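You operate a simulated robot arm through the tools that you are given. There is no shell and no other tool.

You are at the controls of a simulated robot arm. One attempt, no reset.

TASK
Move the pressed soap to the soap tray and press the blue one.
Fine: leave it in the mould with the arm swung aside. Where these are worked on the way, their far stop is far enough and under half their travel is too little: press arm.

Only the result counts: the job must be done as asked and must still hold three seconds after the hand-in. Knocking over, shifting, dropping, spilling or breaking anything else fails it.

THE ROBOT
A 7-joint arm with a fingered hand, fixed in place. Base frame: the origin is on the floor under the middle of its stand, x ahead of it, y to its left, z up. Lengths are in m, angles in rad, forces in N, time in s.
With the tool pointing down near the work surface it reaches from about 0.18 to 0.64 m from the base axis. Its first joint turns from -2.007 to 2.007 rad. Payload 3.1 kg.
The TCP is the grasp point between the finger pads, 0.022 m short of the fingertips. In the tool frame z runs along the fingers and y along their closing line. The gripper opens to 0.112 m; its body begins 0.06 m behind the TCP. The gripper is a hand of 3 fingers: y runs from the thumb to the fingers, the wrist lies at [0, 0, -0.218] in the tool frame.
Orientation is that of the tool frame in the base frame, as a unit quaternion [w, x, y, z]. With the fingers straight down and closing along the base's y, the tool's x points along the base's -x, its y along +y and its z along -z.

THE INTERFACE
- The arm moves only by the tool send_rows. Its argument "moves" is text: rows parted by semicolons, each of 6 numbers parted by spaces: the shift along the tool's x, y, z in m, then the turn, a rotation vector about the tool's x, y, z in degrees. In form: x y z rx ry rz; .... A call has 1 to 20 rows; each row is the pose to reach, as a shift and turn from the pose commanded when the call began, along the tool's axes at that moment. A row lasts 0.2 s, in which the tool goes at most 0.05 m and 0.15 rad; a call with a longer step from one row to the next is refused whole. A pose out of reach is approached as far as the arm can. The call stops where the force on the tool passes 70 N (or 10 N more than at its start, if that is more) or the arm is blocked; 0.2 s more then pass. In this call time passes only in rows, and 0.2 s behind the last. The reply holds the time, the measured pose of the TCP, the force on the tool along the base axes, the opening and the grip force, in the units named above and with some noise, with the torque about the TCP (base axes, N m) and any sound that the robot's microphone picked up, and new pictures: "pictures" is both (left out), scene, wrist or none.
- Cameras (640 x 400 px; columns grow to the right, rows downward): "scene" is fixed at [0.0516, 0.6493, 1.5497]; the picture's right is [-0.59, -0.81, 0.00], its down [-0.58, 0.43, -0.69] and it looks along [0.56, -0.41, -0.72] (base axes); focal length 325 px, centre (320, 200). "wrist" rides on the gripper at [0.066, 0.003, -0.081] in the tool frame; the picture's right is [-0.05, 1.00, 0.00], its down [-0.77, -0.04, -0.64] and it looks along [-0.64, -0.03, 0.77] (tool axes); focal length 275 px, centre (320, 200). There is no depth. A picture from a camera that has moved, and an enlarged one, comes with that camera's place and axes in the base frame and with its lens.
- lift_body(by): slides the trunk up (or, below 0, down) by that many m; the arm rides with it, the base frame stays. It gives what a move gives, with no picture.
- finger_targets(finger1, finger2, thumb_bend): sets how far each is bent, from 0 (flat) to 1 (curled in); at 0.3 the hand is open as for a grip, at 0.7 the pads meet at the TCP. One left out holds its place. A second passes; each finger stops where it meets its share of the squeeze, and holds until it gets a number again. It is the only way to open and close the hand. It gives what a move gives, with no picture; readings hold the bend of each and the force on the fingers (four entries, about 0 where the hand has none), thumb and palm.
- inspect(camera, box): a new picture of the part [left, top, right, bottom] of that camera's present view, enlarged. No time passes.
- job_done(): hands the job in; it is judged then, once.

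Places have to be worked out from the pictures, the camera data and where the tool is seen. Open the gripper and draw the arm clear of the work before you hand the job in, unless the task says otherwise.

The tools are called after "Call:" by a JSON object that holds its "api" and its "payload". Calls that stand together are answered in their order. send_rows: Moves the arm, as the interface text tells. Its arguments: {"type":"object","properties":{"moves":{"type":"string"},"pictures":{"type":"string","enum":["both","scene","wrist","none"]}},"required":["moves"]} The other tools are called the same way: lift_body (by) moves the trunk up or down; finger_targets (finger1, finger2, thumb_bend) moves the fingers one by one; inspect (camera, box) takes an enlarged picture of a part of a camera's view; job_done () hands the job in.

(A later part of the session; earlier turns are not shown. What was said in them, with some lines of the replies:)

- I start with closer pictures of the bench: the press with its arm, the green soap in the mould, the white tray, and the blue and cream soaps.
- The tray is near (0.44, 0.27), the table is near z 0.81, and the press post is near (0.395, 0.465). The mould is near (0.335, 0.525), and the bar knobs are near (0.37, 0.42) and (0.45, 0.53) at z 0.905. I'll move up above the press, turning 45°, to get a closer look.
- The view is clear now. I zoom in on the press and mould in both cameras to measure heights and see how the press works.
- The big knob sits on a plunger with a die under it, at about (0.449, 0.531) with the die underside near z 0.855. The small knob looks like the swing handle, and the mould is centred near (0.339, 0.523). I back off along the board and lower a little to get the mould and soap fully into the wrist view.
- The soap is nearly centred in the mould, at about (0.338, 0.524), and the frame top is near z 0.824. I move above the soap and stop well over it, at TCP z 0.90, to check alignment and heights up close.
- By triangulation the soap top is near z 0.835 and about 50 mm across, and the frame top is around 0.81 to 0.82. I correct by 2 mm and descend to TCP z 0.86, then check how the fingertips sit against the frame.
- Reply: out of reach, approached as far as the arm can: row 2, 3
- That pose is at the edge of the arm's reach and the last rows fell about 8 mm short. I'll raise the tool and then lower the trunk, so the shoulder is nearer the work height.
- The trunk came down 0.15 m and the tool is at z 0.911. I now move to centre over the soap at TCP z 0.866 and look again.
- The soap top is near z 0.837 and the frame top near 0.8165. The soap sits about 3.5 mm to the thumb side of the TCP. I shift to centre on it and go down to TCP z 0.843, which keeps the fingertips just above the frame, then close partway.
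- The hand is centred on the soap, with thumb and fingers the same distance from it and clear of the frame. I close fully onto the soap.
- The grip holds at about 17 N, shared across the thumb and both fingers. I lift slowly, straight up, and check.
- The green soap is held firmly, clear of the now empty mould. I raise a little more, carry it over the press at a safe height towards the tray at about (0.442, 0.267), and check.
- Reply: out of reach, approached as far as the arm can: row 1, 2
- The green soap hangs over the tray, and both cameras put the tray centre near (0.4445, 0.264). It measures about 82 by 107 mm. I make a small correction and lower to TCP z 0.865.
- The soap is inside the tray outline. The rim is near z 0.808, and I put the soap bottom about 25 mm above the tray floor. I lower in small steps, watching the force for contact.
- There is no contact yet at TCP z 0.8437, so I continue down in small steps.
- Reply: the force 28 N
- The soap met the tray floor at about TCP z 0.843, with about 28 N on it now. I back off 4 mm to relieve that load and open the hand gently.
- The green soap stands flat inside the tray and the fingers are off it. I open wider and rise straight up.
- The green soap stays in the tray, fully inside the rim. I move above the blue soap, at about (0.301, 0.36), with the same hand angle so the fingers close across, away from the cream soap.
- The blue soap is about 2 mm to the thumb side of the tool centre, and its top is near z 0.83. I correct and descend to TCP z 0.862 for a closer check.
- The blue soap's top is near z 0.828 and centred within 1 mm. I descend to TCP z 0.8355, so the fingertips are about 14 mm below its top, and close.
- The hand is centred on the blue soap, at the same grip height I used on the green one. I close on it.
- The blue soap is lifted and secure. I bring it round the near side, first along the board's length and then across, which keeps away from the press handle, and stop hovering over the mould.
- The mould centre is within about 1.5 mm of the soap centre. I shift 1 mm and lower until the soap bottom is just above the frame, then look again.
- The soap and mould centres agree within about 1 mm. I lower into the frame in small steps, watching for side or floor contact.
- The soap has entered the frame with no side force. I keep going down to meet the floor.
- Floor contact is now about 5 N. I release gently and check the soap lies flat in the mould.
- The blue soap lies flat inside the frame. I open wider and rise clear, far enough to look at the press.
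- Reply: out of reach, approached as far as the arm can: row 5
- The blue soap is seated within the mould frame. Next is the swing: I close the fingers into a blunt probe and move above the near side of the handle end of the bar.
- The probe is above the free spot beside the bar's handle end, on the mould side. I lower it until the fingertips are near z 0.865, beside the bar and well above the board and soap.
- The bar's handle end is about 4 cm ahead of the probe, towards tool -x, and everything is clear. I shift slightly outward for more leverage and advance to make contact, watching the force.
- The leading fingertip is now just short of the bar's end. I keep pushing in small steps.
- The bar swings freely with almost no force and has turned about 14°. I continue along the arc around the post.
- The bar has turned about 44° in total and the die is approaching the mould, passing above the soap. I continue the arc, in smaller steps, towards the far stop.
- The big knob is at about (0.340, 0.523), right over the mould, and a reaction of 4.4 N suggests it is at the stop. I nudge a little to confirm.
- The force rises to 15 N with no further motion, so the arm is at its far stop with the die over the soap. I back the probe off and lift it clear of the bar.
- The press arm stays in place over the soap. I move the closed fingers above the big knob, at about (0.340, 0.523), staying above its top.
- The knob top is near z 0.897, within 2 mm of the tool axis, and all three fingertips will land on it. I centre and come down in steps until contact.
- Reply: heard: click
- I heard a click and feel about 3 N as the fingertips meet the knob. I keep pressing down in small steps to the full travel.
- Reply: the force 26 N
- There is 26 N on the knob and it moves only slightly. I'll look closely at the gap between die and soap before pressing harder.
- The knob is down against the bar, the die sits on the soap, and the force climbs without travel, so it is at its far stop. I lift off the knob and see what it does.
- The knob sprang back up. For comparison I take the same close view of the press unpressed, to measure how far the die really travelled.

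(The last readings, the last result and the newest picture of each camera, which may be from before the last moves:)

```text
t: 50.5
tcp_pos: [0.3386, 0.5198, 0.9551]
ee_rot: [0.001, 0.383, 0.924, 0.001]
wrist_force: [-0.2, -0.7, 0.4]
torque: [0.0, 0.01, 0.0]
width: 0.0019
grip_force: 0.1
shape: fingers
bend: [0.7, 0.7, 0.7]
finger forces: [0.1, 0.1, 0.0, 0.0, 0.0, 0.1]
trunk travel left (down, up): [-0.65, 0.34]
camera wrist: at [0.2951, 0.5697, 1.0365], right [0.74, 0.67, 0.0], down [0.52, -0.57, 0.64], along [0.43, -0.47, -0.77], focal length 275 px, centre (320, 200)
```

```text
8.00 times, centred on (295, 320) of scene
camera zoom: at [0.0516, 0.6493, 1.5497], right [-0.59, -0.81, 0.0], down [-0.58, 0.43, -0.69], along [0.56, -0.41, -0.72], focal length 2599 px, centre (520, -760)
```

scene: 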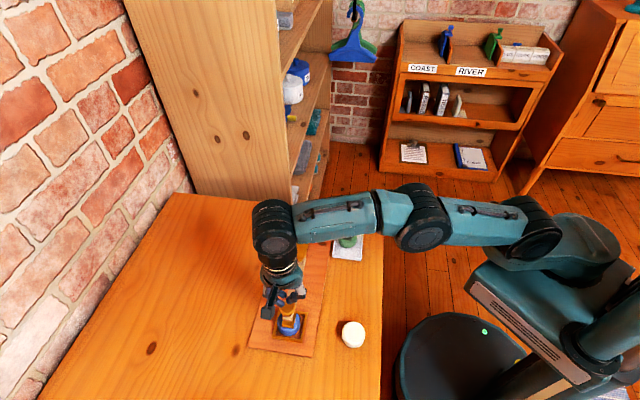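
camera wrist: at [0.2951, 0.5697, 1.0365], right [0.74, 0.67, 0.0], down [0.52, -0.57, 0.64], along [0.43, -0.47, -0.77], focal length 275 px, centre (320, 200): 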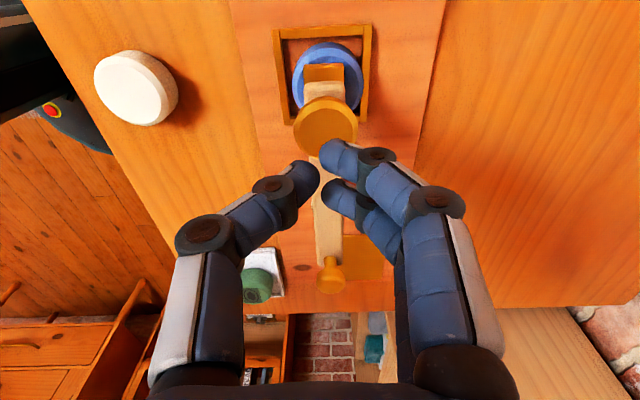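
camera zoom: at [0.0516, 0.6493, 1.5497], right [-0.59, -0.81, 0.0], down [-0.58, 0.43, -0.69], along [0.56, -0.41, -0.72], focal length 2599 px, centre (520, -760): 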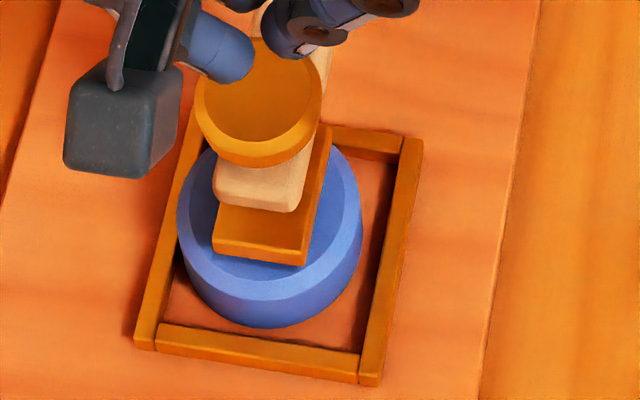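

Unpressed to pressed, the knob and die moved about 8 mm. They stopped solidly at light force with a click, then sprang back, so the stroke reached its stop. Now I swing the arm aside, starting by moving the probe to the near side of the bar.

Call:
{"api": "send_rows", "payload": {"moves": "-0.011 -0.021 0 0 0 0; -0.0226 -0.042 0 0 0 0; -0.0339 -0.0627 0 0 0 0; -0.0339 -0.0627 0.025 0 0 0; -0.0339 -0.0627 0.05 0 0 0; -0.0339 -0.0627 0.07 0 0 0", "pictures": "both"}}

Call:
{"api": "inspect", "payload": {"camera": "scene", "box": [245, 245, 355, 345]}}

```text
t: 52.0
tcp_pos: [0.3188, 0.4515, 0.8849]
ee_rot: [0.002, 0.384, 0.923, 0.001]
wrist_force: [0.0, -0.1, -0.3]
torque: [-0.04, -0.01, 0.04]
width: 0.002
grip_force: 0.0
shape: fingers
bend: [0.7, 0.7, 0.7]
finger forces: [0.0, 0.0, 0.0, 0.0, 0.0, 0.1]
trunk travel left (down, up): [-0.65, 0.34]
camera wrist: at [0.2758, 0.5022, 0.9664], right [0.74, 0.67, 0.0], down [0.52, -0.57, 0.64], along [0.43, -0.47, -0.77], focal length 275 px, centre (320, 200)
```

scene: 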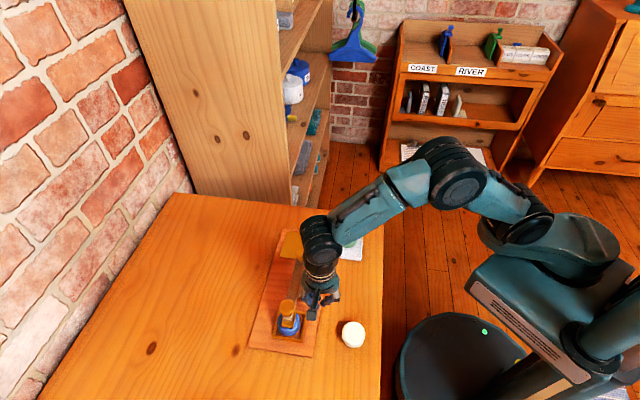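
wrist: 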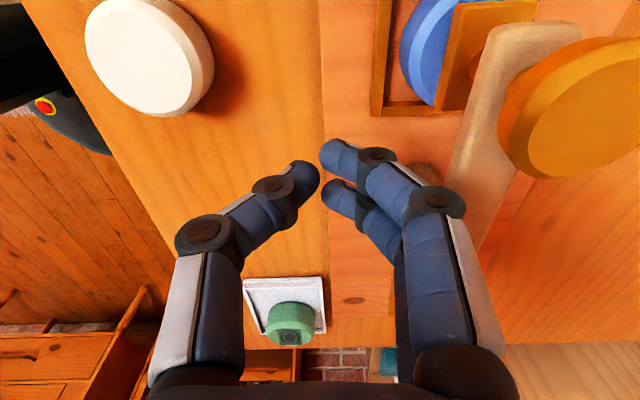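

```text
4.00 times, centred on (300, 295) of scene
camera zoom: at [0.0516, 0.6493, 1.5497], right [-0.59, -0.81, 0.0], down [-0.58, 0.43, -0.69], along [0.56, -0.41, -0.72], focal length 1300 px, centre (400, -180)
```

zoom: 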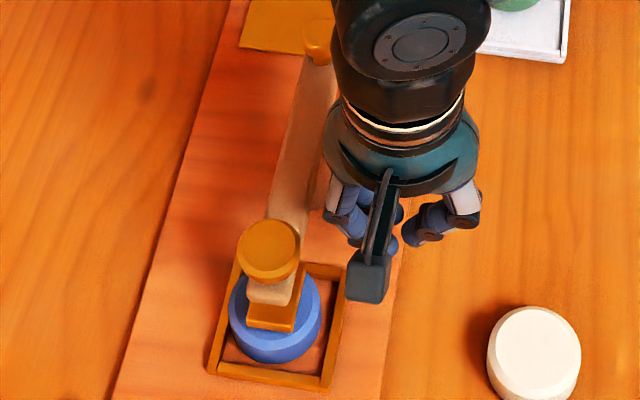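

I get a good oblique look at the press from here, so I zoom in on the gap between die and soap before pushing.

Call:
{"api": "inspect", "payload": {"camera": "wrist", "box": [360, 0, 640, 180]}}

```text
2.22 times, centred on (500, 90) of wrist
camera zoom: at [0.2758, 0.5022, 0.9664], right [0.74, 0.67, 0.0], down [0.52, -0.57, 0.64], along [0.43, -0.47, -0.77], focal length 612 px, centre (-80, 444)
```

zoom: 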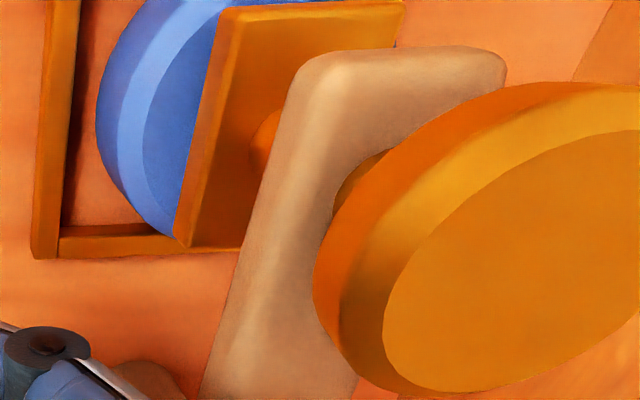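

The knob-to-bar gap is short, which matches the limited stroke I felt. I now push the bar gently from this side along the return arc.

Call:
{"api": "send_rows", "payload": {"moves": "0 0.009 0 0 0 0; 0 0.0188 0 0 0 0; 0.004 0.0255 0 0 0 0; 0.0079 0.0319 0 0 0 0", "pictures": "wrist"}}

Call:
{"api": "inspect", "payload": {"camera": "scene", "box": [245, 245, 355, 345]}}

```text
t: 53.0
tcp_pos: [0.3363, 0.4802, 0.8862]
ee_rot: [0.002, 0.383, 0.924, 0.001]
wrist_force: [0.8, -1.3, 0.3]
torque: [0.03, 0.0, -0.03]
width: 0.0021
grip_force: 0.3
shape: fingers
bend: [0.7, 0.7, 0.7]
finger forces: [1.5, 0.0, 0.0, 0.0, 0.0, 0.0]
trunk travel left (down, up): [-0.65, 0.34]
camera wrist: at [0.293, 0.5298, 0.9667], right [0.74, 0.67, 0.0], down [0.52, -0.57, 0.64], along [0.43, -0.47, -0.77], focal length 275 px, centre (320, 200)
```

wrist: 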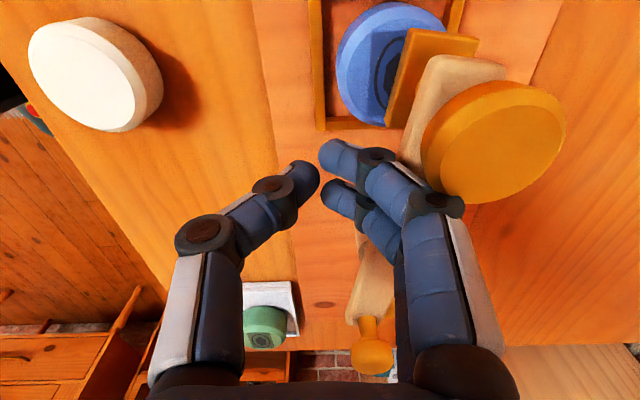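

```text
4.00 times, centred on (300, 295) of scene
camera zoom: at [0.0516, 0.6493, 1.5497], right [-0.59, -0.81, 0.0], down [-0.58, 0.43, -0.69], along [0.56, -0.41, -0.72], focal length 1300 px, centre (400, -180)
```

zoom: 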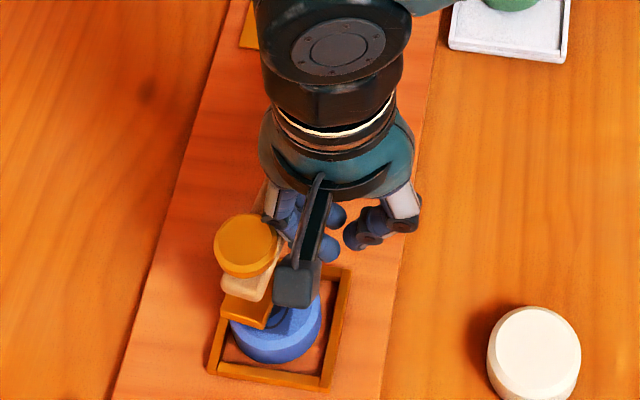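

The stamp mark is now visible on the blue soap, so the press worked. I continue swinging the arm back along the arc.

Call:
{"api": "send_rows", "payload": {"moves": "0.002 0.0075 0 0 0 0; 0.004 0.0151 0 0 0 0; 0.003 0.0238 0 0 0 0; 0.0015 0.0325 0 0 0 0; -0.002 0.04 0 0 0 0; -0.0059 0.0474 0 0 0 0", "pictures": "wrist"}}

Call:
{"api": "inspect", "payload": {"camera": "scene", "box": [245, 245, 355, 345]}}

```text
t: 54.4
tcp_pos: [0.3735, 0.5087, 0.8865]
ee_rot: [0.002, 0.383, 0.924, 0.0]
wrist_force: [-0.5, -0.5, 0.3]
torque: [0.01, 0.03, 0.0]
width: 0.0017
grip_force: 0.1
shape: fingers
bend: [0.7, 0.7, 0.7]
finger forces: [0.0, 0.4, 0.0, 0.0, 0.1, 0.1]
trunk travel left (down, up): [-0.65, 0.34]
camera wrist: at [0.33, 0.5588, 0.968], right [0.74, 0.67, 0.0], down [0.52, -0.57, 0.64], along [0.43, -0.47, -0.77], focal length 275 px, centre (320, 200)
```

wrist: 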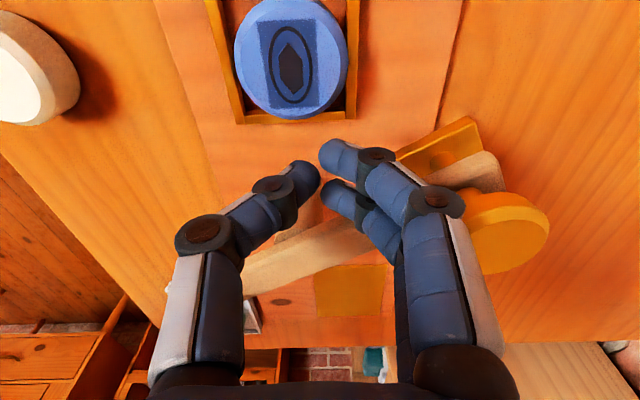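

```text
4.00 times, centred on (300, 295) of scene
camera zoom: at [0.0516, 0.6493, 1.5497], right [-0.59, -0.81, 0.0], down [-0.58, 0.43, -0.69], along [0.56, -0.41, -0.72], focal length 1300 px, centre (400, -180)
```

zoom: 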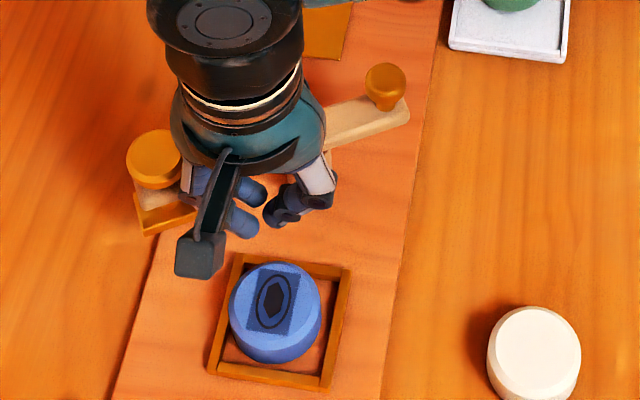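

The stamp on the blue soap is clear, and the arm has about 18° left to its original position. I continue the push, watching reach and force.

Call:
{"api": "send_rows", "payload": {"moves": "-0.004 0.0048 0 0 0 0; -0.008 0.0095 0 0 0 0; -0.0116 0.0118 0 0 0 0; -0.0152 0.0141 0 0 0 0", "pictures": "wrist"}}

Call:
{"api": "inspect", "payload": {"camera": "scene", "box": [245, 235, 355, 335]}}

```text
t: 55.4
tcp_pos: [0.3928, 0.5081, 0.8865]
ee_rot: [0.001, 0.384, 0.923, 0.001]
wrist_force: [-0.9, 2.4, 0.2]
torque: [0.01, 0.02, 0.04]
width: 0.0019
grip_force: 1.2
shape: fingers
bend: [0.7, 0.7, 0.7]
finger forces: [0.1, 2.3, 0.0, 0.1, 0.0, 0.0]
trunk travel left (down, up): [-0.65, 0.34]
camera wrist: at [0.3484, 0.5566, 0.9673], right [0.74, 0.67, 0.0], down [0.52, -0.57, 0.64], along [0.43, -0.47, -0.77], focal length 275 px, centre (320, 200)
```

wrist: 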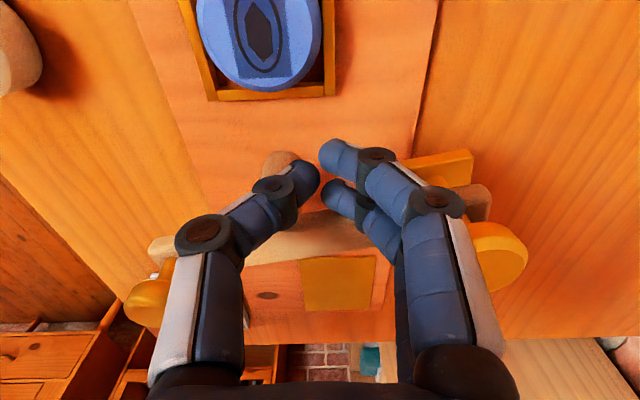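

```text
4.00 times, centred on (300, 285) of scene
camera zoom: at [0.0516, 0.6493, 1.5497], right [-0.59, -0.81, 0.0], down [-0.58, 0.43, -0.69], along [0.56, -0.41, -0.72], focal length 1300 px, centre (400, -140)
```

zoom: 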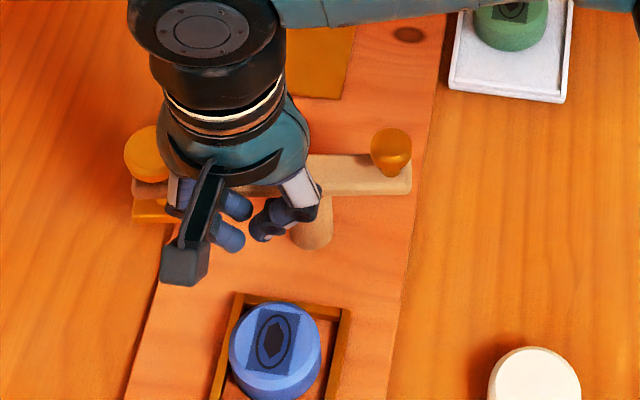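

Both knobs are back at their original picture positions, and a small reaction shows the bar is at its rest stop. I back off the bar, rise, and draw the hand away towards the free side.

Call:
{"api": "send_rows", "payload": {"moves": "0.008 -0.002 0 0 0 0; 0.02 -0.005 0 0 0 0; 0.025 -0.008 -0.02 0 0 0; 0.025 -0.01 -0.045 0 0 0; 0.025 -0.02 -0.07 0 0 0; 0.025 -0.05 -0.08 0 0 0; 0.025 -0.085 -0.09 0 0 0; 0.025 -0.12 -0.105 0 0 0; 0.025 -0.155 -0.125 0 0 0; 0.025 -0.19 -0.15 0 0 0", "pictures": "both"}}

Call:
{"api": "finger_targets", "payload": {"finger1": 0.3, "finger2": 0.3, "thumb_bend": 0.3}}

Call:
{"api": "inspect", "payload": {"camera": "scene", "box": [235, 225, 395, 355]}}

```text
t: 57.5
tcp_pos: [0.2422, 0.3899, 1.0368]
ee_rot: [0.0, 0.383, 0.924, 0.001]
wrist_force: [0.1, 0.0, 0.2]
torque: [0.0, 0.0, 0.01]
width: 0.0018
grip_force: 0.1
shape: fingers
bend: [0.7, 0.7, 0.7]
finger forces: [0.0, 0.1, 0.1, 0.0, 0.0, 0.1]
out of reach, approached as far as the arm can: row 2, 4
trunk travel left (down, up): [-0.65, 0.34]
camera wrist: at [0.1982, 0.4393, 1.1176], right [0.74, 0.67, 0.0], down [0.52, -0.57, 0.64], along [0.43, -0.47, -0.77], focal length 275 px, centre (320, 200)
```

scene: 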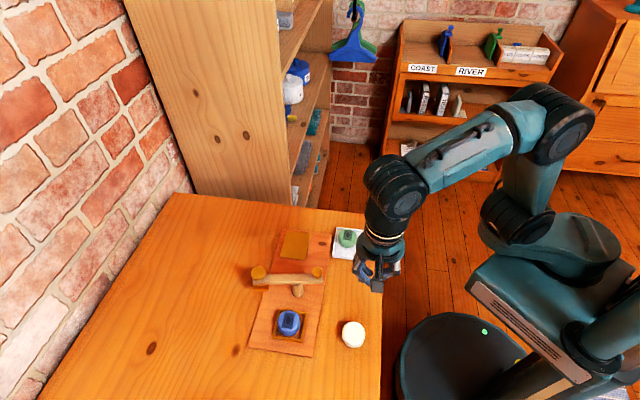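
wrist: 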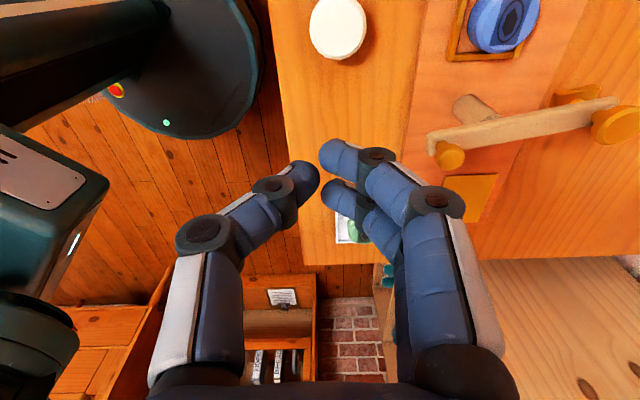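

```text
t: 58.5
tcp_pos: [0.243, 0.3899, 1.0365]
ee_rot: [0.001, 0.383, 0.924, 0.0]
wrist_force: [0.8, 0.0, 0.1]
torque: [0.03, -0.02, -0.04]
width: 0.1112
grip_force: 0.0
shape: fingers
bend: [0.3, 0.3, 0.3]
finger forces: [0.1, 0.0, 0.1, 0.1, 0.1, 0.0]
trunk travel left (down, up): [-0.65, 0.34]
```

```text
3.08 times, centred on (315, 290) of scene
camera zoom: at [0.0516, 0.6493, 1.5497], right [-0.59, -0.81, 0.0], down [-0.58, 0.43, -0.69], along [0.56, -0.41, -0.72], focal length 1000 px, centre (335, -77)
```

zoom: 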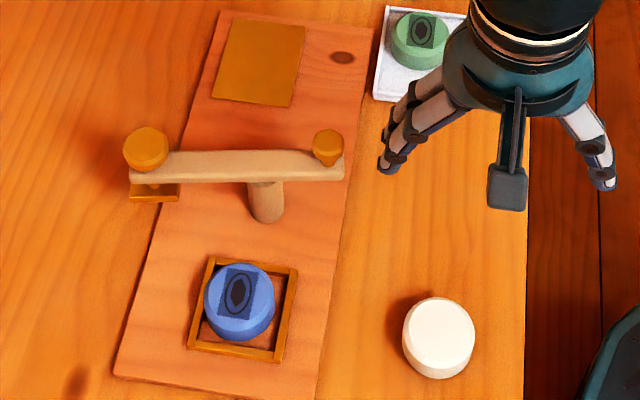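

The blue soap is stamped and in the mould, the press arm is back aside, the green soap is in the tray, and the cream soap hasn't moved. I draw the open hand further away from the bench and take a last look.

Call:
{"api": "send_rows", "payload": {"moves": "-0.025 -0.018 -0.01 0 0 0; -0.055 -0.038 -0.02 0 0 0; -0.085 -0.058 -0.03 0 0 0; -0.115 -0.078 -0.04 0 0 0; -0.1417 -0.0985 -0.05 0 0 0", "pictures": "scene"}}

Call:
{"api": "inspect", "payload": {"camera": "scene", "box": [235, 215, 395, 355]}}

```text
t: 59.8
tcp_pos: [0.2724, 0.2202, 1.0877]
ee_rot: [0.001, 0.384, 0.923, 0.001]
wrist_force: [-0.4, 0.2, 0.7]
torque: [0.04, 0.01, 0.0]
width: 0.111
grip_force: 0.0
shape: fingers
bend: [0.3, 0.3, 0.3]
finger forces: [0.1, 0.0, 0.0, 0.1, 0.0, 0.0]
trunk travel left (down, up): [-0.65, 0.34]
```

scene: 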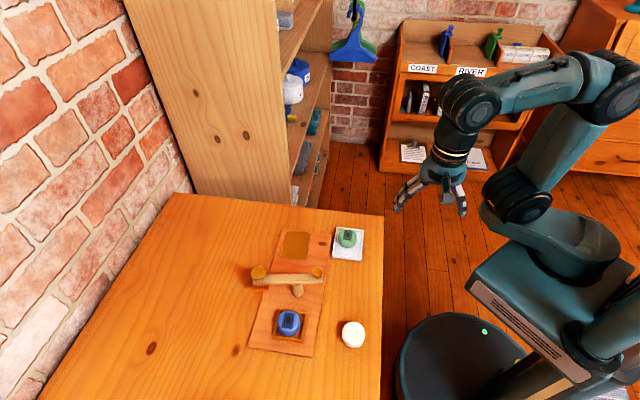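

```text
2.86 times, centred on (315, 285) of scene
camera zoom: at [0.0516, 0.6493, 1.5497], right [-0.59, -0.81, 0.0], down [-0.58, 0.43, -0.69], along [0.56, -0.41, -0.72], focal length 928 px, centre (334, -43)
```

zoom: 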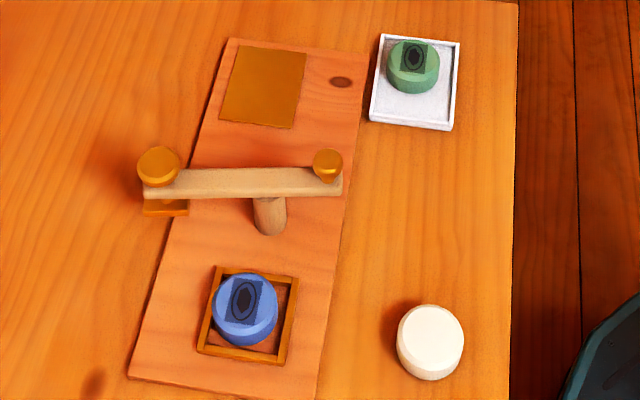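

The final picture shows everything in place: the green soap in the tray, the stamped blue soap in the mould, the press arm swung aside, the cream soap untouched, and the hand open and clear. I hand in the job.

Call:
{"api": "job_done", "payload": {}}

```text
The job is handed in.
```

The job is handed in. The green pressed soap is in the soap tray, and the blue soap is pressed and still in the mould with the press arm swung aside.

- **Green soap:** it stands flat in the tray, inside the rim.
- **Blue soap:** I swung the press arm over to its far stop and pushed the knob down until it clicked and stopped. With the arm moved away, the stamp mark showed clearly on the soap.
- **Press arm:** it is back where it started, clear of the mould.
- **Everything else:** the last pictures show the cream soap unmoved and nothing else shifted. The hand is open and drawn back from the bench.
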